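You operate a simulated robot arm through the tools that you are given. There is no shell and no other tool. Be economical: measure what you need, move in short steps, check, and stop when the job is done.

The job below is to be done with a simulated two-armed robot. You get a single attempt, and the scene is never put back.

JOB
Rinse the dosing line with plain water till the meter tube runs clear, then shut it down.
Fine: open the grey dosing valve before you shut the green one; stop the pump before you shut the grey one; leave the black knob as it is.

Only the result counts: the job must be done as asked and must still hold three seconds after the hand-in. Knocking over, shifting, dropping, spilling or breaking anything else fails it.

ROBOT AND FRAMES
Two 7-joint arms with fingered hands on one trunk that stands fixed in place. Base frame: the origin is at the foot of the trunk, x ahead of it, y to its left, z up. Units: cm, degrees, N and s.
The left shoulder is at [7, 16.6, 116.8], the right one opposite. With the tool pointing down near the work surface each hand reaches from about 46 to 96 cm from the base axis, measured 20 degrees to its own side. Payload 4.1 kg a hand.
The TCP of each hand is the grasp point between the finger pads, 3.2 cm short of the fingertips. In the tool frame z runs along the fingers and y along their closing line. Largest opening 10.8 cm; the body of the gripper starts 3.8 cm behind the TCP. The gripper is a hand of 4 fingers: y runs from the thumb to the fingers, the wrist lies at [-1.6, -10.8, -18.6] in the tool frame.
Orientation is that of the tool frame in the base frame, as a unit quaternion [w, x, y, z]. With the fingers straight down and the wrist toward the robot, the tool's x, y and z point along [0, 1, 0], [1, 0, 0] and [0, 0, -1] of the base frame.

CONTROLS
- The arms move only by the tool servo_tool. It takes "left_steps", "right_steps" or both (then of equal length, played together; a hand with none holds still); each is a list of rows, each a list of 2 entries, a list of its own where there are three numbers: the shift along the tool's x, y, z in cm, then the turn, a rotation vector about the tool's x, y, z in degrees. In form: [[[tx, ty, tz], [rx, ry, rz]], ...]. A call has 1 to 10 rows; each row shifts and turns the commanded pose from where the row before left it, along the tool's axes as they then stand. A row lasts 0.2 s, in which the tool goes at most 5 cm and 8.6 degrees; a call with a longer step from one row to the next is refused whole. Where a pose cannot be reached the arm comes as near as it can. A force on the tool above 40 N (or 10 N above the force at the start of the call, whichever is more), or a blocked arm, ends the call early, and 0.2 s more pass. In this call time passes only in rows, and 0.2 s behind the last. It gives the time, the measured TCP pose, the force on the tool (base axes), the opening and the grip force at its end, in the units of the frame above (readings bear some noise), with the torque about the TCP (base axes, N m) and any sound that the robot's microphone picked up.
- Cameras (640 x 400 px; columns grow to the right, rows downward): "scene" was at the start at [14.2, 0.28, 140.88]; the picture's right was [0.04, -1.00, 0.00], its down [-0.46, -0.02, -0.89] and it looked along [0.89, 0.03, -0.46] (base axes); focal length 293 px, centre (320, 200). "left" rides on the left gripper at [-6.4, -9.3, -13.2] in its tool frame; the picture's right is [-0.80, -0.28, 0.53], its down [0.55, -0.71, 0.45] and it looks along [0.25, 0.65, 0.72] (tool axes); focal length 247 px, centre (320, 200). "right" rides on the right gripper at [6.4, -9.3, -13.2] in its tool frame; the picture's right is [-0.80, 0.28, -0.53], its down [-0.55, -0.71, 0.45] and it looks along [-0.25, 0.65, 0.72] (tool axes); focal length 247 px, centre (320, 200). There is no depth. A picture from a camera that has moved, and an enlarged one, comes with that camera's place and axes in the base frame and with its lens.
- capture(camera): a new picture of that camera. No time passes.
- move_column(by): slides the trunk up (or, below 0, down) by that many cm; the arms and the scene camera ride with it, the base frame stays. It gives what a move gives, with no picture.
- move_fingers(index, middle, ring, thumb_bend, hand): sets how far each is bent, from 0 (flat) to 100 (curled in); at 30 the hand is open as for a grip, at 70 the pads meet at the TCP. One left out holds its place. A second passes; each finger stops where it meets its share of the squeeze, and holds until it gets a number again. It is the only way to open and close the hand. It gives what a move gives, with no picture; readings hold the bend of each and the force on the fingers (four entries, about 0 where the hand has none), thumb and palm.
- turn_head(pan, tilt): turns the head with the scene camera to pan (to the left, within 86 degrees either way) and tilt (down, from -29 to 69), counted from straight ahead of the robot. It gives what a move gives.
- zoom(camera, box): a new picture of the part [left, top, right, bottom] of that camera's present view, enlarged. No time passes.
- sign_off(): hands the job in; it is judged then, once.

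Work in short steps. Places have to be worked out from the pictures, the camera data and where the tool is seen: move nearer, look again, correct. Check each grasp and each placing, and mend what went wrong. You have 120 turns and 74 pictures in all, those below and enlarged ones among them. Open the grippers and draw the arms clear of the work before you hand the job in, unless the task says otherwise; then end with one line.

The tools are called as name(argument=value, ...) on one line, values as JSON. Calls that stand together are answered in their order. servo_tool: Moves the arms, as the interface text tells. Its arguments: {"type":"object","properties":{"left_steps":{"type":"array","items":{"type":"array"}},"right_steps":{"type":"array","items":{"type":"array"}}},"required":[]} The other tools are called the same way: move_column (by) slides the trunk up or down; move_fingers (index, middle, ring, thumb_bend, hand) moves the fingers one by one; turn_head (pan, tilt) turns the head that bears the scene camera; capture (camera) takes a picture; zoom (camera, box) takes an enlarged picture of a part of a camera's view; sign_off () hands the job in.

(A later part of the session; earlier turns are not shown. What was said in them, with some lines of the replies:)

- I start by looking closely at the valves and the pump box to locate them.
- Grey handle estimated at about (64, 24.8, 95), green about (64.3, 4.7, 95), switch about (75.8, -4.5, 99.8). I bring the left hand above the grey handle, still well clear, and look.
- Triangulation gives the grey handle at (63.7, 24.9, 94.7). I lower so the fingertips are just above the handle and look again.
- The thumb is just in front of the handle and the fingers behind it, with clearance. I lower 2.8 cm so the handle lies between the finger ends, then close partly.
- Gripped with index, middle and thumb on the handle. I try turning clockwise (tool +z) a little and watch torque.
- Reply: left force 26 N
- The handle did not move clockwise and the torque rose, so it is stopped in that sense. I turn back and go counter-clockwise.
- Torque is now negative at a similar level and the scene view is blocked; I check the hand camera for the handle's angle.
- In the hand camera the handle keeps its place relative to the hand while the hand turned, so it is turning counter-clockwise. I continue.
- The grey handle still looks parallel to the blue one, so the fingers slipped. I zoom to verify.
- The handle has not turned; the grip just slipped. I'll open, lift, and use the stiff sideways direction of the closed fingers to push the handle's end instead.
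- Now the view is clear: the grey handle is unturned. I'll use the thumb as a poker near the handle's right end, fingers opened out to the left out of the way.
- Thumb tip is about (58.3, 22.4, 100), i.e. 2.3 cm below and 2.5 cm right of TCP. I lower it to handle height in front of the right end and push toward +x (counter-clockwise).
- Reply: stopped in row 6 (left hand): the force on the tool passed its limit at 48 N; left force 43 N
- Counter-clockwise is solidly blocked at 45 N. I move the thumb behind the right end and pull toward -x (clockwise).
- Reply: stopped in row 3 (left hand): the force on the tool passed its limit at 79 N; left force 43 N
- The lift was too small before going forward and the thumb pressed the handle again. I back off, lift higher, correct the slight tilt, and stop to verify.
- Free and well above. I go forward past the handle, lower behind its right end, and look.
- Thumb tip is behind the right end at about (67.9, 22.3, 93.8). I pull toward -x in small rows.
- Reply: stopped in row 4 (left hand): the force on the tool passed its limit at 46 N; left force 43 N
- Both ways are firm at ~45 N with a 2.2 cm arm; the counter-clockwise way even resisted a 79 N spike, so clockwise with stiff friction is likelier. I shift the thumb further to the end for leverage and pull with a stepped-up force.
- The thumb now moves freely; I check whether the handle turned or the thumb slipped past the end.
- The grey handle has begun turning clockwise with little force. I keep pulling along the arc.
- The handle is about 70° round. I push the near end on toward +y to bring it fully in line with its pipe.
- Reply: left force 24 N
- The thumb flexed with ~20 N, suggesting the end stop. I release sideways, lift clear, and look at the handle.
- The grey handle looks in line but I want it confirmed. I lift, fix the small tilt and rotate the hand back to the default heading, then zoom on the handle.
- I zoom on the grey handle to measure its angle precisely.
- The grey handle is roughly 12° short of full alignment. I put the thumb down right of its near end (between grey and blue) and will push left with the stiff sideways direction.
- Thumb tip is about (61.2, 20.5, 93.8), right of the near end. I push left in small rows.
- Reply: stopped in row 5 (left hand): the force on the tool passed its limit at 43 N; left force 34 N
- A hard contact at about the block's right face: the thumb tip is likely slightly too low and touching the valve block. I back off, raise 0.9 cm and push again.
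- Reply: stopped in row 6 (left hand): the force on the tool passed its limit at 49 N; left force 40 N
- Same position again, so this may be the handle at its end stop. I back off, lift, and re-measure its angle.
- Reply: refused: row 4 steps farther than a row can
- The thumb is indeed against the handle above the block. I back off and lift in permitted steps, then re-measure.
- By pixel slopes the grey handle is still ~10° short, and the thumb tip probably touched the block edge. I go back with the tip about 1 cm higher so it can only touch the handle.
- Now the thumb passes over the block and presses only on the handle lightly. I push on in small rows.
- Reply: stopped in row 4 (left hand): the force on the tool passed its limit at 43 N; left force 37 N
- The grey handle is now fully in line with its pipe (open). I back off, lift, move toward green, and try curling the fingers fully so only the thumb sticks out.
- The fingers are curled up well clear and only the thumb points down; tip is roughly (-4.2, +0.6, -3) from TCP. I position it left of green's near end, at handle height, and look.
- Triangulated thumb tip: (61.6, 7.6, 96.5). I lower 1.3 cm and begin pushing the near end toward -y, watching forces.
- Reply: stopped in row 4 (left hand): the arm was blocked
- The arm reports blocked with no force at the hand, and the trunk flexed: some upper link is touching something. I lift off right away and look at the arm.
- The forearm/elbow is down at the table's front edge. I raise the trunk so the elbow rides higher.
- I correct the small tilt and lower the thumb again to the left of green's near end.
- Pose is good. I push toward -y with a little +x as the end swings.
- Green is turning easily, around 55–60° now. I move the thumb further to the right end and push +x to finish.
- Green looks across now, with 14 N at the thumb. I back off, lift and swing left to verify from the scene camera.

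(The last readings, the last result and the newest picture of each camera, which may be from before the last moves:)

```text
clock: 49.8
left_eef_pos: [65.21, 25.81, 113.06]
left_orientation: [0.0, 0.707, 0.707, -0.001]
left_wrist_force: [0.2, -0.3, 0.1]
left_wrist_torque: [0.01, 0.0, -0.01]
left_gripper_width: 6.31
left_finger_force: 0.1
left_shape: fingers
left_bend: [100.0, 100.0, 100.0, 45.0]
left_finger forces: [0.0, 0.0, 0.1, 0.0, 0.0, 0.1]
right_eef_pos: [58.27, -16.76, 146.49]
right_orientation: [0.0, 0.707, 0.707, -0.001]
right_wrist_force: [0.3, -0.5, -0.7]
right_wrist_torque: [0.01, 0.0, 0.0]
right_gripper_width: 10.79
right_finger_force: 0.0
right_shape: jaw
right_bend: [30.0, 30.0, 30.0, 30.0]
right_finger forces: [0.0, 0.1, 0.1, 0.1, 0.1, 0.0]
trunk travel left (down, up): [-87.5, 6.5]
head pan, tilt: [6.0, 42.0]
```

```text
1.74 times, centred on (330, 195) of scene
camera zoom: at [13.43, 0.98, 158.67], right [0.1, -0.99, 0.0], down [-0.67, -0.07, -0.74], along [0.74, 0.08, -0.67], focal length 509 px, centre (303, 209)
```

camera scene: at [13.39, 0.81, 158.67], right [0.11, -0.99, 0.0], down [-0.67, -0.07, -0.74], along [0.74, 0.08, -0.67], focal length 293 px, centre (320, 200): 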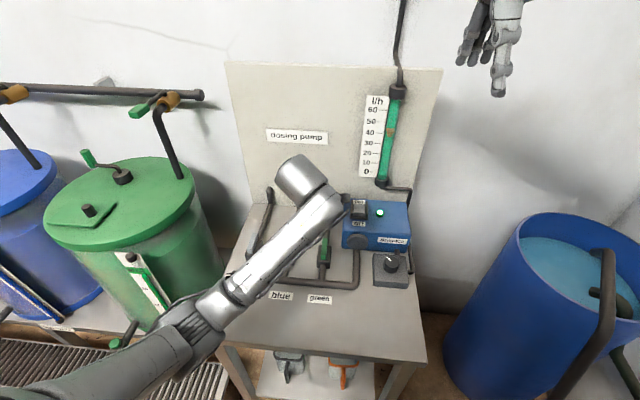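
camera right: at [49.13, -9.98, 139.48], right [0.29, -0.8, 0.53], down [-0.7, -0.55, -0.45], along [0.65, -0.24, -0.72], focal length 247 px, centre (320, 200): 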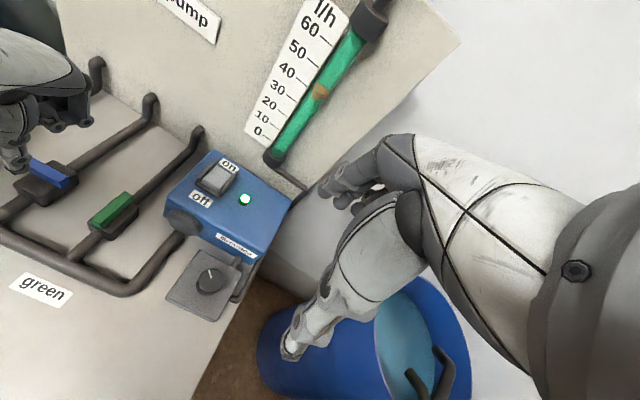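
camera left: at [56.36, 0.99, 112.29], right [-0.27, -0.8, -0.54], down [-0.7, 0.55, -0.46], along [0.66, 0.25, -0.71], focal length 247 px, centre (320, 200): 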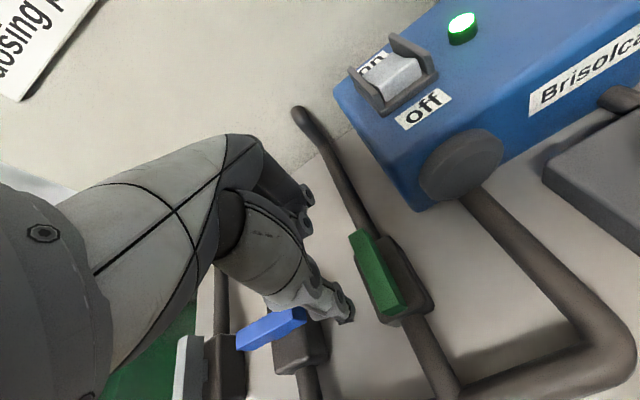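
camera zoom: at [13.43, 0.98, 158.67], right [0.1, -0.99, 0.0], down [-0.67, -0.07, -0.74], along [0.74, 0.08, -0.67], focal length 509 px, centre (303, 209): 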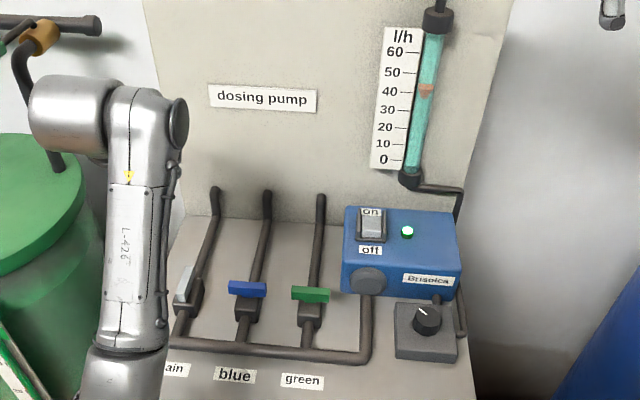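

Green is shut (parallel to blue), grey open, and the tube is already paler. While it clears I prepare the right hand: fingers curled, thumb out, moved over the pump box and turned with the wrist to the right.

move_fingers(hand="right", index=100, middle=100, ring=100, thumb_bend=45)

servo_tool(right_steps=[[[3.0, 3.3, 3.5], [0, 0, 0]], [[2.0, 3.3, 3], [0, 0, 0]], [[2.0, 3.3, 3], [0, 0, 0]], [[2.0, 3.3, 3], [0, 0, 0]], [[2.0, 3.3, 3], [0, 0, 0]]])

servo_tool(right_steps=[[[0, 0, 0], [0, 0, -8.2]], [[0, 0, 0], [0, 0, -8.2]], [[0, 0, 0], [0, 0, -8.2]], [[0, 0, 0], [0, 0, -8.2]], [[0, 0, 0], [0, 0, -8.2]], [[0, 0, 0], [0, 0, -8.2]], [[0, 0, 0], [0, 0, -8.2]], [[0, 0, 0], [0, 0, -8.2]], [[0, 0, 0], [0, 0, -8.2]], [[0, 0, 0], [0, 0, -8.2]]])

servo_tool(right_steps=[[[0, 0, 0], [0, 0, -8.0]], [[0, 4, 2], [0, 0, 0]], [[0, 2, 2], [0, 0, 0]]])

capture(camera="scene")

capture(camera="right")

```text
clock: 50.8
left_eef_pos: [65.22, 25.66, 113.01]
left_orientation: [0.0, 0.708, 0.706, 0.0]
left_wrist_force: [0.8, 0.8, -0.1]
left_wrist_torque: [-0.01, -0.02, -0.02]
left_gripper_width: 6.33
left_finger_force: 0.0
left_shape: fingers
left_bend: [100.0, 100.0, 100.0, 45.0]
left_finger forces: [0.1, 0.1, 0.1, 0.1, 0.1, 0.1]
right_eef_pos: [58.34, -16.91, 146.35]
right_orientation: [0.0, 0.707, 0.707, -0.001]
right_wrist_force: [-0.1, -0.5, -0.3]
right_wrist_torque: [-0.01, -0.02, -0.02]
right_gripper_width: 6.31
right_finger_force: 0.1
right_shape: fingers
right_bend: [100.0, 100.0, 100.0, 45.0]
right_finger forces: [0.0, 0.1, 0.0, 0.0, 0.0, 0.0]
trunk travel left (down, up): [-87.5, 6.5]
head pan, tilt: [6.0, 42.0]
```

```text
refused: row 1 steps farther than a row can; nothing moved
```

```text
clock: 53.0
left_eef_pos: [65.3, 25.71, 112.97]
left_orientation: [0.0, 0.707, 0.707, -0.001]
left_wrist_force: [0.8, -0.5, 0.8]
left_wrist_torque: [0.0, 0.02, 0.03]
left_gripper_width: 6.3
left_finger_force: 0.1
left_shape: fingers
left_bend: [100.0, 100.0, 100.0, 45.0]
left_finger forces: [0.0, 0.0, 0.0, 0.0, 0.1, 0.1]
right_eef_pos: [58.39, -16.74, 146.32]
right_orientation: [-0.002, 0.069, 0.998, 0.001]
right_wrist_force: [-0.1, 0.2, 0.8]
right_wrist_torque: [-0.02, 0.01, 0.0]
right_gripper_width: 6.33
right_finger_force: 0.1
right_shape: fingers
right_bend: [100.0, 100.0, 100.0, 45.0]
right_finger forces: [0.0, 0.1, 0.0, 0.0, 0.1, 0.0]
trunk travel left (down, up): [-87.5, 6.5]
head pan, tilt: [6.0, 42.0]
```

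```text
clock: 53.8
left_eef_pos: [65.36, 25.7, 112.98]
left_orientation: [0.0, 0.708, 0.706, 0.0]
left_wrist_force: [0.0, 0.3, 0.2]
left_wrist_torque: [0.0, -0.02, -0.01]
left_gripper_width: 6.31
left_finger_force: 0.0
left_shape: fingers
left_bend: [100.0, 100.0, 100.0, 45.0]
left_finger forces: [0.0, 0.0, 0.0, 0.1, 0.0, 0.0]
right_eef_pos: [58.35, -10.78, 142.4]
right_orientation: [-0.001, -0.001, 1.0, -0.001]
right_wrist_force: [0.7, 0.6, 0.1]
right_wrist_torque: [-0.01, -0.04, 0.0]
right_gripper_width: 6.31
right_finger_force: 0.0
right_shape: fingers
right_bend: [100.0, 100.0, 100.0, 45.0]
right_finger forces: [0.0, 0.0, 0.0, 0.1, 0.1, 0.0]
trunk travel left (down, up): [-87.5, 6.5]
head pan, tilt: [6.0, 42.0]
```

```text
16 pictures are left
camera scene: at [13.41, 0.84, 158.68], right [0.1, -0.99, 0.0], down [-0.67, -0.07, -0.74], along [0.74, 0.08, -0.67], focal length 293 px, centre (320, 200)
```

scene: 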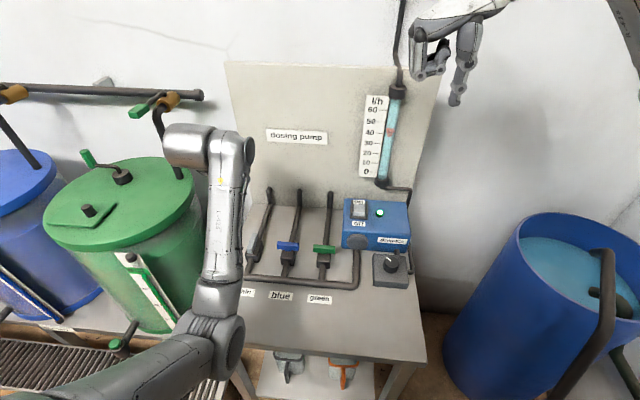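

```text
15 pictures are left
camera right: at [51.87, -20.09, 155.54], right [0.8, 0.28, 0.53], down [0.55, -0.71, -0.45], along [0.25, 0.65, -0.72], focal length 247 px, centre (320, 200)
```

right: 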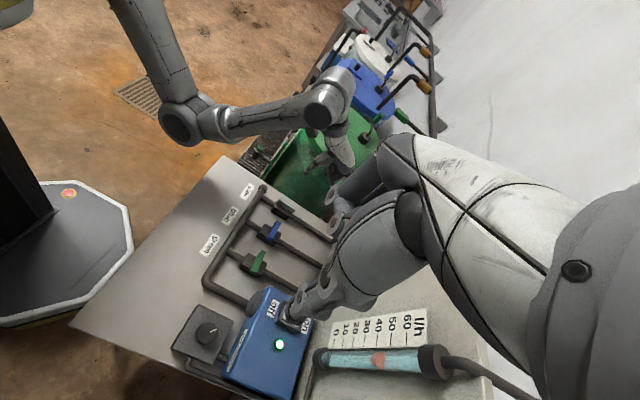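

Right hand is turned; tube is now pale bluish and still clearing. I move the right thumb to about 9 cm above the rocker.

servo_tool(right_steps=[[[-1.65, 1.05, 3.1], [0, 0, 0]], [[-1.65, 1.05, 3.1], [0, 0, 0]], [[-1.65, 1.05, 3.1], [0, 0, 0]], [[-1.65, 1.05, 3.1], [0, 0, 0]], [[-1.65, 1.05, 3.1], [0, 0, 0]], [[-1.65, 1.05, 3.1], [0, 0, 0]], [[-1.65, 1.05, 3.1], [0, 0, 0]], [[-1.65, 1.05, 3.1], [0, 0, 0]], [[-1.65, 1.05, 3.1], [0, 0, 0]], [[-1.65, 1.05, 3.1], [0, 0, 0]]])

capture(camera="right")

capture(camera="scene")

```text
clock: 56.0
left_eef_pos: [65.32, 25.75, 113.03]
left_orientation: [0.0, 0.708, 0.707, -0.002]
left_wrist_force: [-0.7, 0.7, 1.1]
left_wrist_torque: [0.0, 0.01, 0.0]
left_gripper_width: 6.33
left_finger_force: 0.1
left_shape: fingers
left_bend: [100.0, 100.0, 100.0, 45.0]
left_finger forces: [0.1, 0.0, 0.0, 0.0, 0.0, 0.0]
right_eef_pos: [74.76, -0.28, 111.3]
right_orientation: [0.0, 0.0, 1.0, -0.001]
right_wrist_force: [-1.0, -1.1, 0.0]
right_wrist_torque: [0.03, -0.02, 0.04]
right_gripper_width: 6.31
right_finger_force: 0.1
right_shape: fingers
right_bend: [100.0, 100.0, 100.0, 45.0]
right_finger forces: [0.0, 0.1, 0.1, 0.1, 0.1, 0.0]
trunk travel left (down, up): [-87.5, 6.5]
head pan, tilt: [6.0, 42.0]
```

```text
14 pictures are left
camera right: at [68.29, -9.61, 124.47], right [0.8, 0.28, 0.53], down [0.55, -0.71, -0.45], along [0.25, 0.65, -0.72], focal length 247 px, centre (320, 200)
```

right: 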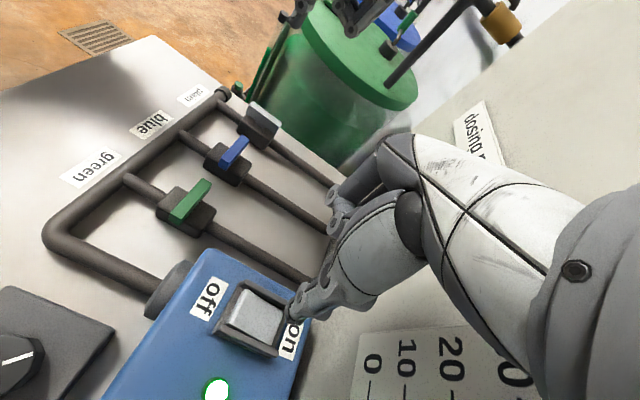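

```text
13 pictures are left
camera scene: at [13.47, 0.95, 158.67], right [0.1, -0.99, 0.0], down [-0.67, -0.07, -0.74], along [0.74, 0.08, -0.67], focal length 293 px, centre (320, 200)
```

scene: 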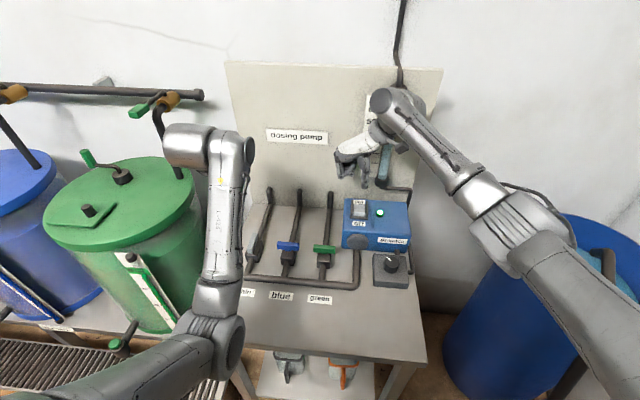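

Thumb tip ≈ (75.0, -4.8, 108.5); rocker centre ≈ (75.3, -4.1, 100), "off" half ≈ x 74.6. I check how clear the tube is before stopping anything.

zoom(camera="scene", box=[340, 80, 440, 220])

```text
2.86 times, centred on (390, 150) of scene
camera zoom: at [13.47, 0.95, 158.67], right [0.1, -0.99, 0.0], down [-0.67, -0.07, -0.74], along [0.74, 0.08, -0.67], focal length 836 px, centre (120, 343)
```

zoom: 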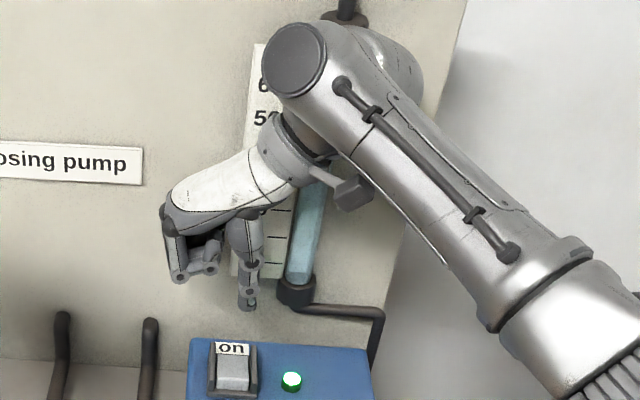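

The tube is pale now; I need to see whether it still changes. I align the thumb over the off half and wait about 11 s before comparing.

servo_tool(right_steps=[[[0.4, 0.5, 0], [0, 0, 0]], [[0, 0, 2], [0, 0, 0]], [[0, 0, 2], [0, 0, 0]], [[0, 0, 0], [0, 0, 0]], [[0, 0, 0], [0, 0, 0]], [[0, 0, 0], [0, 0, 0]], [[0, 0, 0], [0, 0, 0]], [[0, 0, 0], [0, 0, 0]], [[0, 0, 0], [0, 0, 0]], [[0, 0, 0], [0, 0, 0]]])

servo_tool(right_steps=[[[0, 0, 0], [0, 0, 0]], [[0, 0, 0], [0, 0, 0]], [[0, 0, 0], [0, 0, 0]], [[0, 0, 0], [0, 0, 0]], [[0, 0, 0], [0, 0, 0]], [[0, 0, 0], [0, 0, 0]], [[0, 0, 0], [0, 0, 0]], [[0, 0, 0], [0, 0, 0]], [[0, 0, 0], [0, 0, 0]], [[0, 0, 0], [0, 0, 0]]])

servo_tool(right_steps=[[[0, 0, 0], [0, 0, 0]], [[0, 0, 0], [0, 0, 0]], [[0, 0, 0], [0, 0, 0]], [[0, 0, 0], [0, 0, 0]], [[0, 0, 0], [0, 0, 0]], [[0, 0, 0], [0, 0, 0]], [[0, 0, 0], [0, 0, 0]], [[0, 0, 0], [0, 0, 0]], [[0, 0, 0], [0, 0, 0]], [[0, 0, 0], [0, 0, 0]]])

servo_tool(right_steps=[[[0, 0, 0], [0, 0, 0]], [[0, 0, 0], [0, 0, 0]], [[0, 0, 0], [0, 0, 0]], [[0, 0, 0], [0, 0, 0]], [[0, 0, 0], [0, 0, 0]], [[0, 0, 0], [0, 0, 0]], [[0, 0, 0], [0, 0, 0]], [[0, 0, 0], [0, 0, 0]], [[0, 0, 0], [0, 0, 0]], [[0, 0, 0], [0, 0, 0]]])

servo_tool(right_steps=[[[0, 0, 0], [0, 0, 0]], [[0, 0, 0], [0, 0, 0]], [[0, 0, 0], [0, 0, 0]], [[0, 0, 0], [0, 0, 0]], [[0, 0, 0], [0, 0, 0]], [[0, 0, 0], [0, 0, 0]], [[0, 0, 0], [0, 0, 0]], [[0, 0, 0], [0, 0, 0]], [[0, 0, 0], [0, 0, 0]], [[0, 0, 0], [0, 0, 0]]])

zoom(camera="scene", box=[340, 80, 440, 220])

capture(camera="right")

```text
clock: 58.2
left_eef_pos: [65.29, 25.74, 113.0]
left_orientation: [0.0, 0.708, 0.706, 0.0]
left_wrist_force: [-0.4, 0.2, 0.4]
left_wrist_torque: [0.01, 0.06, 0.0]
left_gripper_width: 6.3
left_finger_force: 0.0
left_shape: fingers
left_bend: [100.0, 100.0, 100.0, 45.0]
left_finger forces: [0.1, 0.0, 0.1, 0.1, 0.0, 0.2]
right_eef_pos: [74.26, 0.15, 107.45]
right_orientation: [0.0, -0.001, 1.0, 0.0]
right_wrist_force: [0.1, -0.2, -0.2]
right_wrist_torque: [-0.03, 0.03, 0.0]
right_gripper_width: 6.3
right_finger_force: 0.1
right_shape: fingers
right_bend: [100.0, 100.0, 100.0, 45.0]
right_finger forces: [0.1, 0.0, 0.0, 0.0, 0.0, 0.0]
trunk travel left (down, up): [-87.5, 6.5]
head pan, tilt: [6.0, 42.0]
```

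```text
clock: 60.4
left_eef_pos: [65.23, 25.66, 113.11]
left_orientation: [0.0, 0.707, 0.707, 0.0]
left_wrist_force: [0.3, 0.7, 0.3]
left_wrist_torque: [-0.02, 0.0, 0.02]
left_gripper_width: 6.31
left_finger_force: 0.0
left_shape: fingers
left_bend: [100.0, 100.0, 100.0, 45.0]
left_finger forces: [0.1, 0.0, 0.0, 0.0, 0.1, 0.0]
right_eef_pos: [74.33, 0.05, 107.38]
right_orientation: [0.001, 0.0, 1.0, 0.0]
right_wrist_force: [1.0, 0.6, 0.0]
right_wrist_torque: [0.05, 0.03, 0.0]
right_gripper_width: 6.31
right_finger_force: 0.1
right_shape: fingers
right_bend: [100.0, 100.0, 100.0, 45.0]
right_finger forces: [0.1, 0.0, 0.0, 0.1, 0.1, 0.0]
trunk travel left (down, up): [-87.5, 6.5]
head pan, tilt: [6.0, 42.0]
```

```text
clock: 62.6
left_eef_pos: [65.27, 25.59, 112.95]
left_orientation: [0.0, 0.707, 0.707, 0.0]
left_wrist_force: [0.9, -0.5, -0.8]
left_wrist_torque: [-0.03, 0.02, 0.04]
left_gripper_width: 6.32
left_finger_force: 0.1
left_shape: fingers
left_bend: [100.0, 100.0, 100.0, 45.0]
left_finger forces: [0.0, 0.1, 0.1, 0.1, 0.0, 0.1]
right_eef_pos: [74.39, 0.08, 107.31]
right_orientation: [0.0, 0.0, 1.0, 0.0]
right_wrist_force: [0.0, 0.2, 0.2]
right_wrist_torque: [-0.04, 0.01, 0.01]
right_gripper_width: 6.32
right_finger_force: 0.0
right_shape: fingers
right_bend: [100.0, 100.0, 100.0, 45.0]
right_finger forces: [0.1, 0.0, 0.0, 0.1, 0.0, 0.1]
trunk travel left (down, up): [-87.5, 6.5]
head pan, tilt: [6.0, 42.0]
```

```text
clock: 64.8
left_eef_pos: [65.23, 25.67, 112.96]
left_orientation: [0.0, 0.707, 0.707, 0.0]
left_wrist_force: [0.8, 0.1, 0.4]
left_wrist_torque: [-0.03, 0.02, -0.01]
left_gripper_width: 6.33
left_finger_force: 0.1
left_shape: fingers
left_bend: [100.0, 100.0, 100.0, 45.0]
left_finger forces: [0.0, 0.0, 0.0, 0.0, 0.0, 0.0]
right_eef_pos: [74.27, 0.09, 107.29]
right_orientation: [-0.001, 0.0, 1.0, 0.001]
right_wrist_force: [-0.1, -0.3, -0.4]
right_wrist_torque: [0.0, 0.0, 0.02]
right_gripper_width: 6.33
right_finger_force: 0.0
right_shape: fingers
right_bend: [100.0, 100.0, 100.0, 45.0]
right_finger forces: [0.0, 0.0, 0.1, 0.0, 0.1, 0.0]
trunk travel left (down, up): [-87.5, 6.5]
head pan, tilt: [6.0, 42.0]
```

```text
clock: 67.0
left_eef_pos: [65.25, 25.68, 113.1]
left_orientation: [0.0, 0.707, 0.707, 0.001]
left_wrist_force: [-0.3, -0.2, -0.6]
left_wrist_torque: [0.01, -0.02, 0.02]
left_gripper_width: 6.28
left_finger_force: 0.1
left_shape: fingers
left_bend: [100.0, 100.0, 100.0, 45.0]
left_finger forces: [0.0, 0.0, 0.0, 0.0, 0.0, 0.1]
right_eef_pos: [74.38, 0.13, 107.45]
right_orientation: [0.0, 0.0, 1.0, 0.001]
right_wrist_force: [0.5, 0.0, 0.6]
right_wrist_torque: [0.0, 0.0, -0.01]
right_gripper_width: 6.3
right_finger_force: 0.0
right_shape: fingers
right_bend: [100.0, 100.0, 100.0, 45.0]
right_finger forces: [0.0, 0.1, 0.0, 0.1, 0.0, 0.0]
trunk travel left (down, up): [-87.5, 6.5]
head pan, tilt: [6.0, 42.0]
```

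```text
2.86 times, centred on (390, 150) of scene
camera zoom: at [13.4, 0.81, 158.67], right [0.1, -0.99, 0.0], down [-0.67, -0.07, -0.74], along [0.74, 0.08, -0.67], focal length 836 px, centre (120, 343)
```

zoom: 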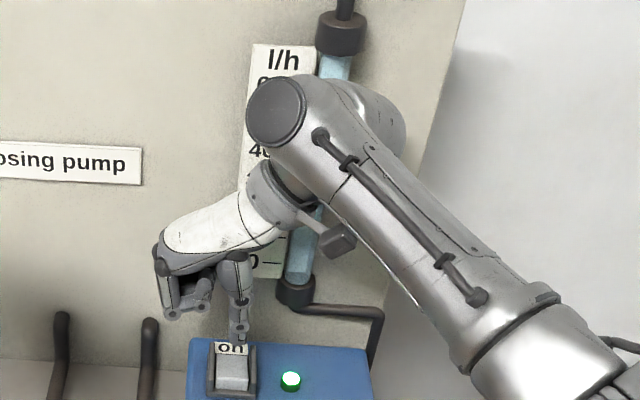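

```text
10 pictures are left
camera right: at [67.88, -9.21, 120.46], right [0.8, 0.28, 0.53], down [0.55, -0.71, -0.45], along [0.25, 0.65, -0.72], focal length 247 px, centre (320, 200)
```

right: 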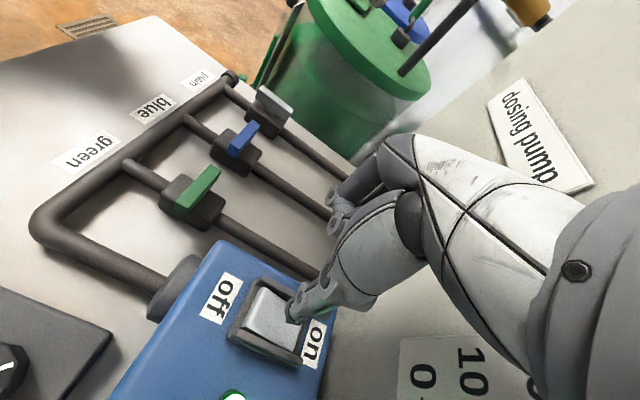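

The colour has settled at pale, water-like blue with no green left. I shift the thumb a bit more toward the off edge and wait some more seconds for certainty.

servo_tool(right_steps=[[[0.6, 0.4, 0], [0, 0, 0]], [[0, 0, 2], [0, 0, 0]], [[0, 0, 0], [0, 0, 0]], [[0, 0, 0], [0, 0, 0]], [[0, 0, 0], [0, 0, 0]], [[0, 0, 0], [0, 0, 0]], [[0, 0, 0], [0, 0, 0]], [[0, 0, 0], [0, 0, 0]], [[0, 0, 0], [0, 0, 0]], [[0, 0, 0], [0, 0, 0]]])

servo_tool(right_steps=[[[0, 0, 0], [0, 0, 0]], [[0, 0, 0], [0, 0, 0]], [[0, 0, 0], [0, 0, 0]], [[0, 0, 0], [0, 0, 0]], [[0, 0, 0], [0, 0, 0]], [[0, 0, 0], [0, 0, 0]], [[0, 0, 0], [0, 0, 0]], [[0, 0, 0], [0, 0, 0]], [[0, 0, 0], [0, 0, 0]], [[0, 0, 0], [0, 0, 0]]])

servo_tool(right_steps=[[[0, 0, 0], [0, 0, 0]], [[0, 0, 0], [0, 0, 0]], [[0, 0, 0], [0, 0, 0]], [[0, 0, 0], [0, 0, 0]], [[0, 0, 0], [0, 0, 0]], [[0, 0, 0], [0, 0, 0]], [[0, 0, 0], [0, 0, 0]], [[0, 0, 0], [0, 0, 0]], [[0, 0, 0], [0, 0, 0]], [[0, 0, 0], [0, 0, 0]]])

servo_tool(right_steps=[[[0, 0, 0], [0, 0, 0]], [[0, 0, 0], [0, 0, 0]], [[0, 0, 0], [0, 0, 0]], [[0, 0, 0], [0, 0, 0]], [[0, 0, 0], [0, 0, 0]], [[0, 0, 0], [0, 0, 0]], [[0, 0, 0], [0, 0, 0]], [[0, 0, 0], [0, 0, 0]], [[0, 0, 0], [0, 0, 0]], [[0, 0, 0], [0, 0, 0]]])

servo_tool(right_steps=[[[0, 0, 0], [0, 0, 0]], [[0, 0, 0], [0, 0, 0]], [[0, 0, 0], [0, 0, 0]], [[0, 0, 0], [0, 0, 0]], [[0, 0, 0], [0, 0, 0]], [[0, 0, 0], [0, 0, 0]], [[0, 0, 0], [0, 0, 0]], [[0, 0, 0], [0, 0, 0]], [[0, 0, 0], [0, 0, 0]], [[0, 0, 0], [0, 0, 0]]])

zoom(camera="scene", box=[340, 80, 440, 220])

```text
clock: 69.2
left_eef_pos: [65.23, 25.64, 112.99]
left_orientation: [0.0, 0.708, 0.706, 0.0]
left_wrist_force: [0.7, 0.2, 0.4]
left_wrist_torque: [-0.02, -0.04, 0.01]
left_gripper_width: 6.28
left_finger_force: 0.0
left_shape: fingers
left_bend: [100.0, 100.0, 100.0, 45.0]
left_finger forces: [0.0, 0.1, 0.1, 0.1, 0.0, 0.1]
right_eef_pos: [73.78, 0.5, 105.24]
right_orientation: [0.0, 0.0, 1.0, -0.001]
right_wrist_force: [0.0, 0.4, 0.3]
right_wrist_torque: [0.01, -0.01, 0.03]
right_gripper_width: 6.31
right_finger_force: 0.1
right_shape: fingers
right_bend: [100.0, 100.0, 100.0, 45.0]
right_finger forces: [0.0, 0.1, 0.0, 0.1, 0.0, 0.1]
trunk travel left (down, up): [-87.5, 6.5]
head pan, tilt: [6.0, 42.0]
```

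```text
clock: 71.4
left_eef_pos: [65.36, 25.74, 112.98]
left_orientation: [0.0, 0.708, 0.706, 0.0]
left_wrist_force: [0.1, 0.2, 0.1]
left_wrist_torque: [0.0, -0.01, 0.01]
left_gripper_width: 6.29
left_finger_force: 0.0
left_shape: fingers
left_bend: [100.0, 100.0, 100.0, 45.0]
left_finger forces: [0.1, 0.1, 0.0, 0.1, 0.0, 0.0]
right_eef_pos: [73.78, 0.31, 105.3]
right_orientation: [0.001, 0.0, 1.0, 0.0]
right_wrist_force: [-0.1, 0.0, 0.6]
right_wrist_torque: [0.03, -0.04, -0.01]
right_gripper_width: 6.28
right_finger_force: 0.1
right_shape: fingers
right_bend: [100.0, 100.0, 100.0, 45.0]
right_finger forces: [0.0, 0.0, 0.0, 0.1, 0.1, 0.1]
trunk travel left (down, up): [-87.5, 6.5]
head pan, tilt: [6.0, 42.0]
```

```text
clock: 73.6
left_eef_pos: [65.25, 25.72, 112.95]
left_orientation: [0.0, 0.708, 0.706, 0.0]
left_wrist_force: [-0.5, 0.5, 0.0]
left_wrist_torque: [0.0, 0.01, -0.02]
left_gripper_width: 6.32
left_finger_force: 0.1
left_shape: fingers
left_bend: [100.0, 100.0, 100.0, 45.0]
left_finger forces: [0.0, 0.0, 0.1, 0.1, 0.0, 0.0]
right_eef_pos: [73.8, 0.46, 105.38]
right_orientation: [-0.001, 0.0, 1.0, 0.0]
right_wrist_force: [-0.1, 0.6, 0.6]
right_wrist_torque: [-0.01, -0.02, 0.02]
right_gripper_width: 6.31
right_finger_force: 0.1
right_shape: fingers
right_bend: [100.0, 100.0, 100.0, 45.0]
right_finger forces: [0.0, 0.0, 0.1, 0.1, 0.0, 0.0]
trunk travel left (down, up): [-87.5, 6.5]
head pan, tilt: [6.0, 42.0]
```

```text
clock: 75.8
left_eef_pos: [65.22, 25.73, 113.07]
left_orientation: [0.0, 0.707, 0.707, -0.001]
left_wrist_force: [-0.8, -0.5, 0.3]
left_wrist_torque: [0.0, -0.02, -0.03]
left_gripper_width: 6.3
left_finger_force: 0.0
left_shape: fingers
left_bend: [100.0, 100.0, 100.0, 45.0]
left_finger forces: [0.0, 0.1, 0.0, 0.0, 0.0, 0.1]
right_eef_pos: [73.79, 0.47, 105.38]
right_orientation: [0.0, 0.0, 1.0, -0.001]
right_wrist_force: [-0.6, 0.2, 0.1]
right_wrist_torque: [-0.05, -0.01, -0.01]
right_gripper_width: 6.34
right_finger_force: 0.0
right_shape: fingers
right_bend: [100.0, 100.0, 100.0, 45.0]
right_finger forces: [0.1, 0.0, 0.1, 0.1, 0.0, 0.1]
trunk travel left (down, up): [-87.5, 6.5]
head pan, tilt: [6.0, 42.0]
```

```text
clock: 78.0
left_eef_pos: [65.27, 25.51, 112.98]
left_orientation: [-0.001, 0.708, 0.707, 0.0]
left_wrist_force: [-0.2, 0.1, -0.1]
left_wrist_torque: [0.01, 0.03, 0.0]
left_gripper_width: 6.32
left_finger_force: 0.0
left_shape: fingers
left_bend: [100.0, 100.0, 100.0, 45.0]
left_finger forces: [0.0, 0.0, 0.1, 0.0, 0.0, 0.0]
right_eef_pos: [73.76, 0.33, 105.33]
right_orientation: [0.0, 0.0, 1.0, -0.001]
right_wrist_force: [0.2, -0.8, -0.2]
right_wrist_torque: [0.02, -0.05, 0.01]
right_gripper_width: 6.3
right_finger_force: 0.1
right_shape: fingers
right_bend: [100.0, 100.0, 100.0, 45.0]
right_finger forces: [0.0, 0.1, 0.0, 0.0, 0.0, 0.0]
trunk travel left (down, up): [-87.5, 6.5]
head pan, tilt: [6.0, 42.0]
```

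```text
2.86 times, centred on (390, 150) of scene
camera zoom: at [13.4, 0.81, 158.67], right [0.1, -0.99, 0.0], down [-0.67, -0.07, -0.74], along [0.74, 0.08, -0.67], focal length 836 px, centre (120, 343)
```

zoom: 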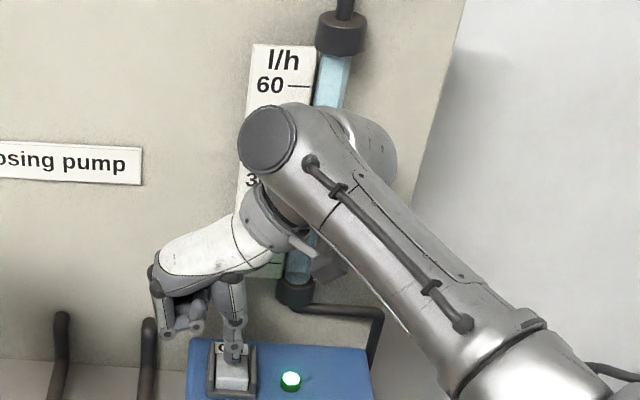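

The colour is unchanged, so the line runs clear. I press down on the off half in small rows.

servo_tool(right_steps=[[[0, 0, 1.0], [0, 0, 0]], [[0, 0, 0.6], [0, 0, 0]], [[0, 0, 0.5], [0, 0, 0]], [[0, 0, 0.4], [0, 0, 0]], [[0, 0, 0.4], [0, 0, 0]], [[0, 0, 0.3], [0, 0, 0]]])

capture(camera="right")

```text
clock: 79.2
left_eef_pos: [65.04, 25.63, 113.28]
left_orientation: [0.001, 0.707, 0.707, 0.001]
left_wrist_force: [0.7, -0.4, -1.1]
left_wrist_torque: [0.0, 0.06, -0.02]
left_gripper_width: 6.33
left_finger_force: 0.2
left_shape: fingers
left_bend: [100.0, 100.0, 100.0, 45.0]
left_finger forces: [0.0, 0.0, 0.0, 0.0, 0.1, 0.0]
right_eef_pos: [73.9, 0.85, 103.55]
right_orientation: [0.007, -0.002, 1.0, 0.005]
right_wrist_force: [-8.1, 2.1, 21.3]
right_wrist_torque: [-1.08, 0.27, -0.37]
right_gripper_width: 6.47
right_finger_force: 10.2
right_shape: fingers
right_bend: [100.0, 100.0, 100.0, 43.0]
right_finger forces: [0.1, 0.0, 0.1, 0.0, 20.4, 0.0]
trunk travel left (down, up): [-87.5, 6.5]
head pan, tilt: [6.0, 42.0]
stopped in row 5 (right hand): the force on the tool passed its limit at 44 N (the readings are from after the stop); the commanded pose is now the measured one
```

```text
8 pictures are left
camera right: at [67.28, -8.54, 116.47], right [0.79, 0.28, 0.55], down [0.56, -0.7, -0.45], along [0.26, 0.66, -0.71], focal length 247 px, centre (320, 200)
```

right: 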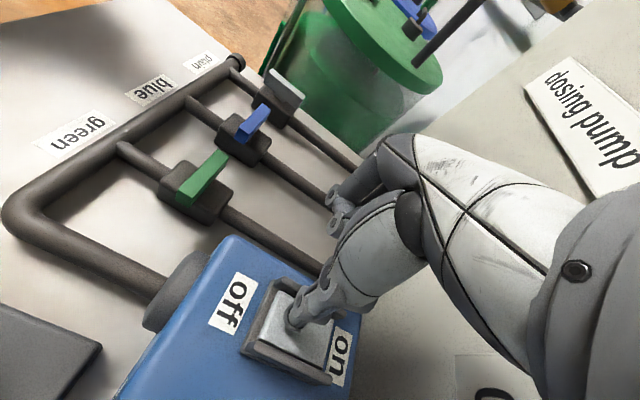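

It stopped at 44 N on the rocker. I lift 1.5 cm and check the lamp and the rocker's tilt.

servo_tool(right_steps=[[[0, 0, -1.5], [0, 0, 0]]])

zoom(camera="scene", box=[335, 180, 415, 250])

```text
clock: 79.6
left_eef_pos: [65.38, 25.66, 112.94]
left_orientation: [0.0, 0.708, 0.706, -0.001]
left_wrist_force: [-0.3, -0.2, 0.1]
left_wrist_torque: [-0.03, -0.01, 0.01]
left_gripper_width: 6.32
left_finger_force: 0.1
left_shape: fingers
left_bend: [100.0, 100.0, 100.0, 45.0]
left_finger forces: [0.0, 0.0, 0.0, 0.0, 0.0, 0.1]
right_eef_pos: [74.01, 0.67, 104.36]
right_orientation: [0.004, -0.001, 1.0, 0.001]
right_wrist_force: [0.2, -0.7, 0.3]
right_wrist_torque: [-0.03, 0.04, -0.01]
right_gripper_width: 6.29
right_finger_force: 0.0
right_shape: fingers
right_bend: [100.0, 100.0, 100.0, 45.0]
right_finger forces: [0.0, 0.1, 0.0, 0.0, 0.0, 0.0]
trunk travel left (down, up): [-87.5, 6.5]
head pan, tilt: [6.0, 42.0]
```

```text
5.71 times, centred on (375, 215) of scene
camera zoom: at [13.57, 0.82, 158.62], right [0.1, -0.99, 0.0], down [-0.67, -0.07, -0.74], along [0.74, 0.08, -0.67], focal length 1672 px, centre (6, 114)
```

zoom: 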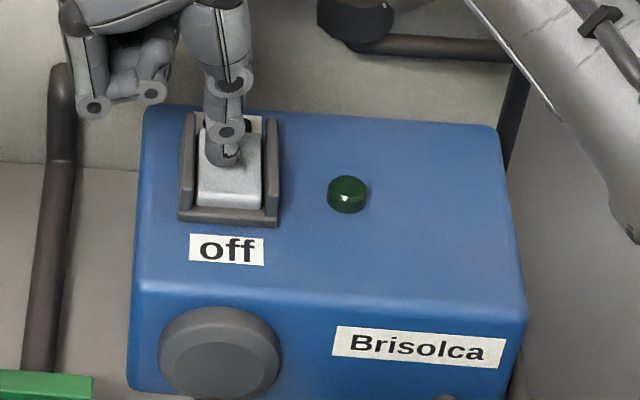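

The lamp is dark: pump off. I retract the right hand up and away, then place the left thumb to the left of the grey handle's near end, same recipe as green.

servo_tool(right_steps=[[[0, 0, -4], [0, 0, 0]], [[0, 0, -4], [0, 0, 0]], [[0, 0, -4], [0, 0, 0]], [[0, 0, -4], [0, 0, 0]], [[0, -3.5, -3], [0, 0, 0]], [[2, -3.5, -2], [0, 0, 0]], [[2, -3.5, -2], [0, 0, 0]], [[2, -3.5, -2], [0, 0, 0]], [[2, -3.5, 0], [0, 0, 0]], [[2, -3, 0], [0, 0, 0]]])

servo_tool(left_steps=[[[2.5, 0, 0], [0, 0, 0]], [[0, 0, 4], [0, 0, 0]], [[0, 0, 4], [0, 0, 0]], [[0, 0, 4], [0, 0, 0]], [[0, 0, 3], [0, 0, 0]]])

capture(camera="left")

```text
clock: 81.8
left_eef_pos: [65.09, 25.56, 113.05]
left_orientation: [0.0, 0.707, 0.707, 0.0]
left_wrist_force: [-0.6, -0.9, 0.7]
left_wrist_torque: [-0.02, -0.02, 0.0]
left_gripper_width: 6.32
left_finger_force: 0.0
left_shape: fingers
left_bend: [100.0, 100.0, 100.0, 45.0]
left_finger forces: [0.0, 0.0, 0.0, 0.0, 0.0, 0.1]
right_eef_pos: [63.75, -20.03, 129.5]
right_orientation: [0.006, -0.001, 1.0, 0.003]
right_wrist_force: [0.2, -1.0, -0.2]
right_wrist_torque: [-0.02, -0.03, 0.01]
right_gripper_width: 6.31
right_finger_force: 0.1
right_shape: fingers
right_bend: [100.0, 100.0, 100.0, 45.0]
right_finger forces: [0.1, 0.1, 0.1, 0.1, 0.0, 0.0]
trunk travel left (down, up): [-87.5, 6.5]
head pan, tilt: [6.0, 42.0]
```

```text
clock: 83.0
left_eef_pos: [65.24, 28.23, 97.89]
left_orientation: [0.0, 0.708, 0.706, -0.001]
left_wrist_force: [0.1, -0.3, -0.4]
left_wrist_torque: [0.01, -0.03, 0.01]
left_gripper_width: 6.31
left_finger_force: 0.1
left_shape: fingers
left_bend: [100.0, 100.0, 100.0, 45.0]
left_finger forces: [0.1, 0.1, 0.0, 0.0, 0.0, 0.1]
right_eef_pos: [63.76, -19.89, 129.29]
right_orientation: [0.004, -0.001, 1.0, 0.002]
right_wrist_force: [0.4, 0.1, 0.0]
right_wrist_torque: [0.03, 0.02, -0.02]
right_gripper_width: 6.28
right_finger_force: 0.0
right_shape: fingers
right_bend: [100.0, 100.0, 100.0, 45.0]
right_finger forces: [0.0, 0.0, 0.1, 0.0, 0.0, 0.0]
trunk travel left (down, up): [-87.5, 6.5]
head pan, tilt: [6.0, 42.0]
```

```text
6 pictures are left
camera left: at [55.95, 21.67, 111.18], right [-0.28, -0.8, -0.53], down [-0.7, 0.55, -0.45], along [0.65, 0.25, -0.72], focal length 247 px, centre (320, 200)
```

left: 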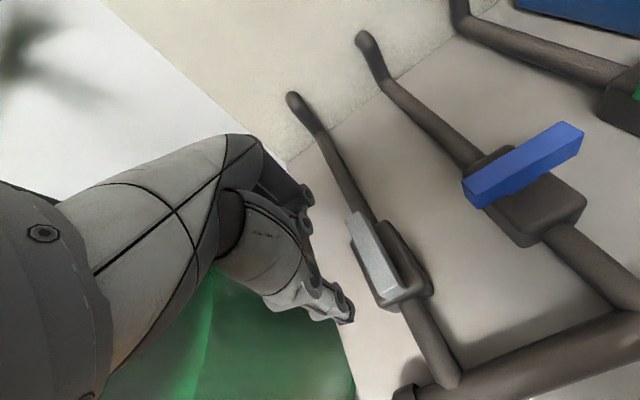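

Geometry matches the green start pose. I repeat the same push toward -y, then the +x finish.

servo_tool(left_steps=[[[-1.0, 0, 0], [0, 0, 0]], [[-0.6, 0, 0], [0, 0, 0]], [[-0.6, 0, 0], [0, 0, 0]], [[-0.6, 0.1, 0], [0, 0, 0]], [[-0.6, 0.2, 0], [0, 0, 0]], [[-0.5, 0.2, 0], [0, 0, 0]]])

servo_tool(left_steps=[[[-0.8, 0.2, 0], [0, 0, 0]], [[-0.6, 0.4, 0], [0, 0, 0]], [[-0.2, 0.5, 0], [0, 0, 0]], [[0, 0.5, 0], [0, 0, 0]], [[0, 0.5, 0], [0, 0, 0]]])

zoom(camera="left", box=[220, 160, 520, 380])

```text
clock: 84.4
left_eef_pos: [65.61, 24.17, 98.13]
left_orientation: [0.001, 0.708, 0.706, 0.0]
left_wrist_force: [-2.7, 1.1, 0.1]
left_wrist_torque: [0.02, 0.01, -0.08]
left_gripper_width: 6.45
left_finger_force: 1.5
left_shape: fingers
left_bend: [100.0, 100.0, 100.0, 43.0]
left_finger forces: [0.0, 0.1, 0.0, 0.1, 2.5, 0.1]
right_eef_pos: [63.78, -19.95, 129.35]
right_orientation: [0.006, -0.001, 1.0, 0.003]
right_wrist_force: [0.5, 0.1, -0.7]
right_wrist_torque: [-0.01, -0.01, -0.01]
right_gripper_width: 6.3
right_finger_force: 0.1
right_shape: fingers
right_bend: [100.0, 100.0, 100.0, 45.0]
right_finger forces: [0.1, 0.0, 0.0, 0.1, 0.0, 0.0]
trunk travel left (down, up): [-87.5, 6.5]
head pan, tilt: [6.0, 42.0]
```

```text
clock: 85.6
left_eef_pos: [67.75, 22.6, 98.12]
left_orientation: [-0.001, 0.707, 0.707, -0.001]
left_wrist_force: [-12.0, -1.4, -3.0]
left_wrist_torque: [-0.04, 0.05, 0.17]
left_gripper_width: 6.9
left_finger_force: 5.3
left_shape: fingers
left_bend: [100.0, 100.0, 100.0, 37.0]
left_finger forces: [0.0, 0.1, 0.1, 0.0, 11.0, 0.1]
right_eef_pos: [63.58, -19.95, 129.42]
right_orientation: [0.005, -0.001, 1.0, 0.003]
right_wrist_force: [-0.4, -0.2, 0.2]
right_wrist_torque: [-0.01, 0.01, -0.03]
right_gripper_width: 6.3
right_finger_force: 0.0
right_shape: fingers
right_bend: [100.0, 100.0, 100.0, 45.0]
right_finger forces: [0.1, 0.0, 0.0, 0.0, 0.0, 0.0]
trunk travel left (down, up): [-87.5, 6.5]
head pan, tilt: [6.0, 42.0]
```

```text
1.82 times, centred on (370, 270) of left
camera zoom: at [58.37, 16.16, 111.26], right [-0.28, -0.8, -0.53], down [-0.71, 0.55, -0.45], along [0.65, 0.25, -0.72], focal length 449 px, centre (229, 73)
```

zoom: 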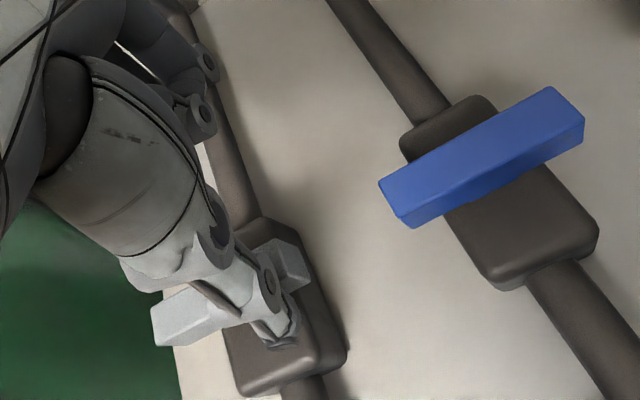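

The grey handle is now parallel to blue. I press slightly more to seat it on its stop, then back off and lift clear.

servo_tool(left_steps=[[[0, 0.5, 0], [0, 0, 0]], [[0, 0.4, 0], [0, 0, 0]]])

servo_tool(left_steps=[[[0, -3, 0], [0, 0, 0]], [[0, 0, -4], [0, 0, 0]], [[0, 0, -4], [0, 0, 0]], [[0, -1, -4], [0, 0, 0]], [[3, -2, -3], [0, 0, 0]], [[3, -2, -2], [0, 0, 0]], [[3, -2, -2], [0, 0, 0]]])

capture(camera="scene")

zoom(camera="scene", box=[230, 180, 430, 310])

```text
clock: 86.2
left_eef_pos: [68.53, 22.6, 98.22]
left_orientation: [-0.001, 0.708, 0.707, 0.0]
left_wrist_force: [-19.3, -3.1, -4.1]
left_wrist_torque: [-0.04, 0.08, 0.35]
left_gripper_width: 7.2
left_finger_force: 7.8
left_shape: fingers
left_bend: [100.0, 100.0, 100.0, 32.0]
left_finger forces: [0.1, 0.1, 0.1, 0.1, 15.8, 0.0]
right_eef_pos: [63.65, -20.03, 129.54]
right_orientation: [0.006, 0.0, 1.0, 0.002]
right_wrist_force: [-0.6, -0.1, 0.5]
right_wrist_torque: [-0.01, 0.0, 0.0]
right_gripper_width: 6.3
right_finger_force: 0.1
right_shape: fingers
right_bend: [100.0, 100.0, 100.0, 45.0]
right_finger forces: [0.1, 0.0, 0.0, 0.0, 0.0, 0.0]
trunk travel left (down, up): [-87.5, 6.5]
head pan, tilt: [6.0, 42.0]
```

```text
clock: 87.8
left_eef_pos: [58.51, 32.04, 116.9]
left_orientation: [0.002, 0.708, 0.707, -0.002]
left_wrist_force: [-1.0, 0.7, -0.7]
left_wrist_torque: [-0.02, 0.0, 0.0]
left_gripper_width: 6.31
left_finger_force: 0.1
left_shape: fingers
left_bend: [100.0, 100.0, 100.0, 45.0]
left_finger forces: [0.0, 0.0, 0.0, 0.1, 0.1, 0.0]
right_eef_pos: [63.69, -19.37, 129.56]
right_orientation: [0.006, 0.0, 1.0, 0.001]
right_wrist_force: [-0.2, 0.3, -0.3]
right_wrist_torque: [-0.02, -0.03, 0.01]
right_gripper_width: 6.28
right_finger_force: 0.1
right_shape: fingers
right_bend: [100.0, 100.0, 100.0, 45.0]
right_finger forces: [0.1, 0.1, 0.0, 0.0, 0.0, 0.0]
trunk travel left (down, up): [-87.5, 6.5]
head pan, tilt: [6.0, 42.0]
```

```text
4 pictures are left
camera scene: at [13.19, 1.35, 158.69], right [0.1, -0.99, 0.0], down [-0.66, -0.07, -0.74], along [0.74, 0.08, -0.67], focal length 293 px, centre (320, 200)
```

scene: 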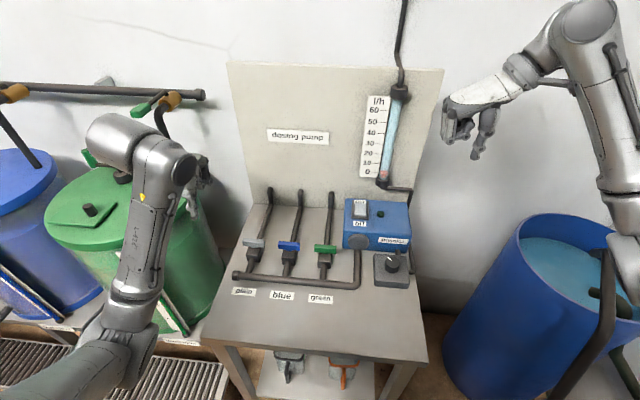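

```text
3.08 times, centred on (330, 245) of scene
camera zoom: at [13.19, 1.35, 158.69], right [0.1, -0.99, 0.0], down [-0.66, -0.07, -0.74], along [0.74, 0.08, -0.67], focal length 900 px, centre (289, 62)
```

zoom: 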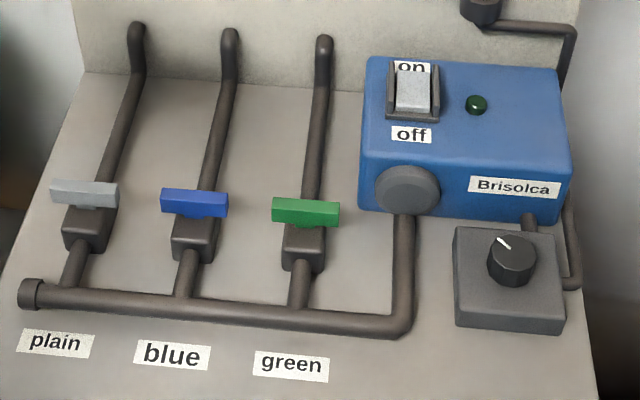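

All three valves are shut, the lamp is off, the float is at zero and the black knob is unchanged. I raise the left hand clear and open both hands.

servo_tool(left_steps=[[[0, 0, -4], [0, 0, 0]], [[0, 0, -4], [0, 0, 0]], [[-1, 0, -4], [0, 0, 0]], [[-1, 0, -4], [0, 0, 0]]])

move_fingers(hand="left", index=30, middle=30, ring=30, thumb_bend=30)

move_fingers(hand="right", index=30, middle=30, ring=30, thumb_bend=30)

capture(camera="scene")

```text
clock: 88.8
left_eef_pos: [58.76, 29.71, 132.98]
left_orientation: [-0.001, 0.707, 0.707, -0.001]
left_wrist_force: [-0.4, 0.6, 0.4]
left_wrist_torque: [-0.04, 0.04, 0.02]
left_gripper_width: 6.29
left_finger_force: 0.1
left_shape: fingers
left_bend: [100.0, 100.0, 100.0, 45.0]
left_finger forces: [0.0, 0.1, 0.0, 0.1, 0.1, 0.0]
right_eef_pos: [63.92, -19.88, 129.36]
right_orientation: [0.004, -0.001, 1.0, 0.003]
right_wrist_force: [-0.3, -0.7, 0.3]
right_wrist_torque: [0.01, 0.02, 0.01]
right_gripper_width: 6.32
right_finger_force: 0.0
right_shape: fingers
right_bend: [100.0, 100.0, 100.0, 45.0]
right_finger forces: [0.0, 0.0, 0.1, 0.0, 0.1, 0.1]
trunk travel left (down, up): [-87.5, 6.5]
head pan, tilt: [6.0, 42.0]
```

```text
clock: 89.8
left_eef_pos: [58.8, 29.74, 132.98]
left_orientation: [0.001, 0.708, 0.706, 0.0]
left_wrist_force: [0.0, -0.5, 0.3]
left_wrist_torque: [-0.04, 0.02, 0.01]
left_gripper_width: 10.83
left_finger_force: 0.1
left_shape: fingers
left_bend: [30.0, 30.0, 30.0, 30.0]
left_finger forces: [0.0, 0.0, 0.1, 0.0, 0.0, 0.1]
right_eef_pos: [63.79, -19.98, 129.47]
right_orientation: [0.004, 0.0, 1.0, 0.003]
right_wrist_force: [0.4, -0.4, -0.6]
right_wrist_torque: [0.01, 0.0, 0.01]
right_gripper_width: 6.31
right_finger_force: 0.1
right_shape: fingers
right_bend: [100.0, 100.0, 100.0, 45.0]
right_finger forces: [0.1, 0.0, 0.0, 0.1, 0.0, 0.0]
trunk travel left (down, up): [-87.5, 6.5]
head pan, tilt: [6.0, 42.0]
```

```text
clock: 90.8
left_eef_pos: [58.78, 29.8, 132.98]
left_orientation: [0.0, 0.708, 0.706, 0.0]
left_wrist_force: [-0.5, 0.3, -0.9]
left_wrist_torque: [0.0, -0.01, 0.0]
left_gripper_width: 10.81
left_finger_force: 0.1
left_shape: fingers
left_bend: [30.0, 30.0, 30.0, 30.0]
left_finger forces: [0.1, 0.0, 0.0, 0.0, 0.0, 0.1]
right_eef_pos: [63.83, -19.91, 129.45]
right_orientation: [0.004, -0.001, 1.0, 0.002]
right_wrist_force: [0.2, -0.1, 0.6]
right_wrist_torque: [0.05, 0.0, 0.03]
right_gripper_width: 10.84
right_finger_force: 0.0
right_shape: fingers
right_bend: [30.0, 30.0, 30.0, 30.0]
right_finger forces: [0.0, 0.1, 0.0, 0.0, 0.0, 0.0]
trunk travel left (down, up): [-87.5, 6.5]
head pan, tilt: [6.0, 42.0]
```

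```text
2 pictures are left
camera scene: at [13.4, 0.81, 158.67], right [0.1, -0.99, 0.0], down [-0.67, -0.07, -0.74], along [0.74, 0.08, -0.67], focal length 293 px, centre (320, 200)
```

scene: 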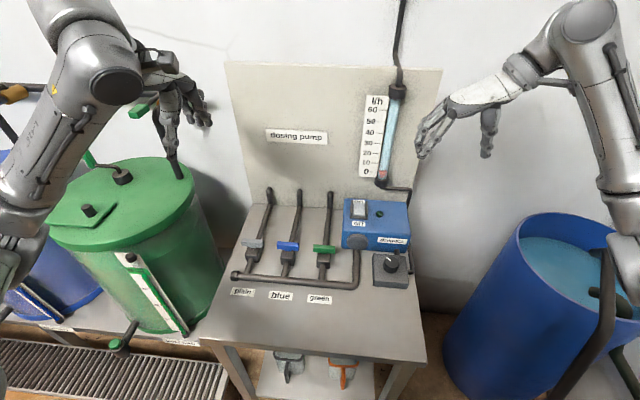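

Both hands are open and clear, the valves are shut, the pump is off and the tube is clear. I hand in.

sign_off()

```text
The job is handed in.
```

I rinsed the dosing line with plain water until the meter tube ran clear, then stopped the pump and shut the grey valve. I opened grey before shutting green, and I did not touch the black knob.
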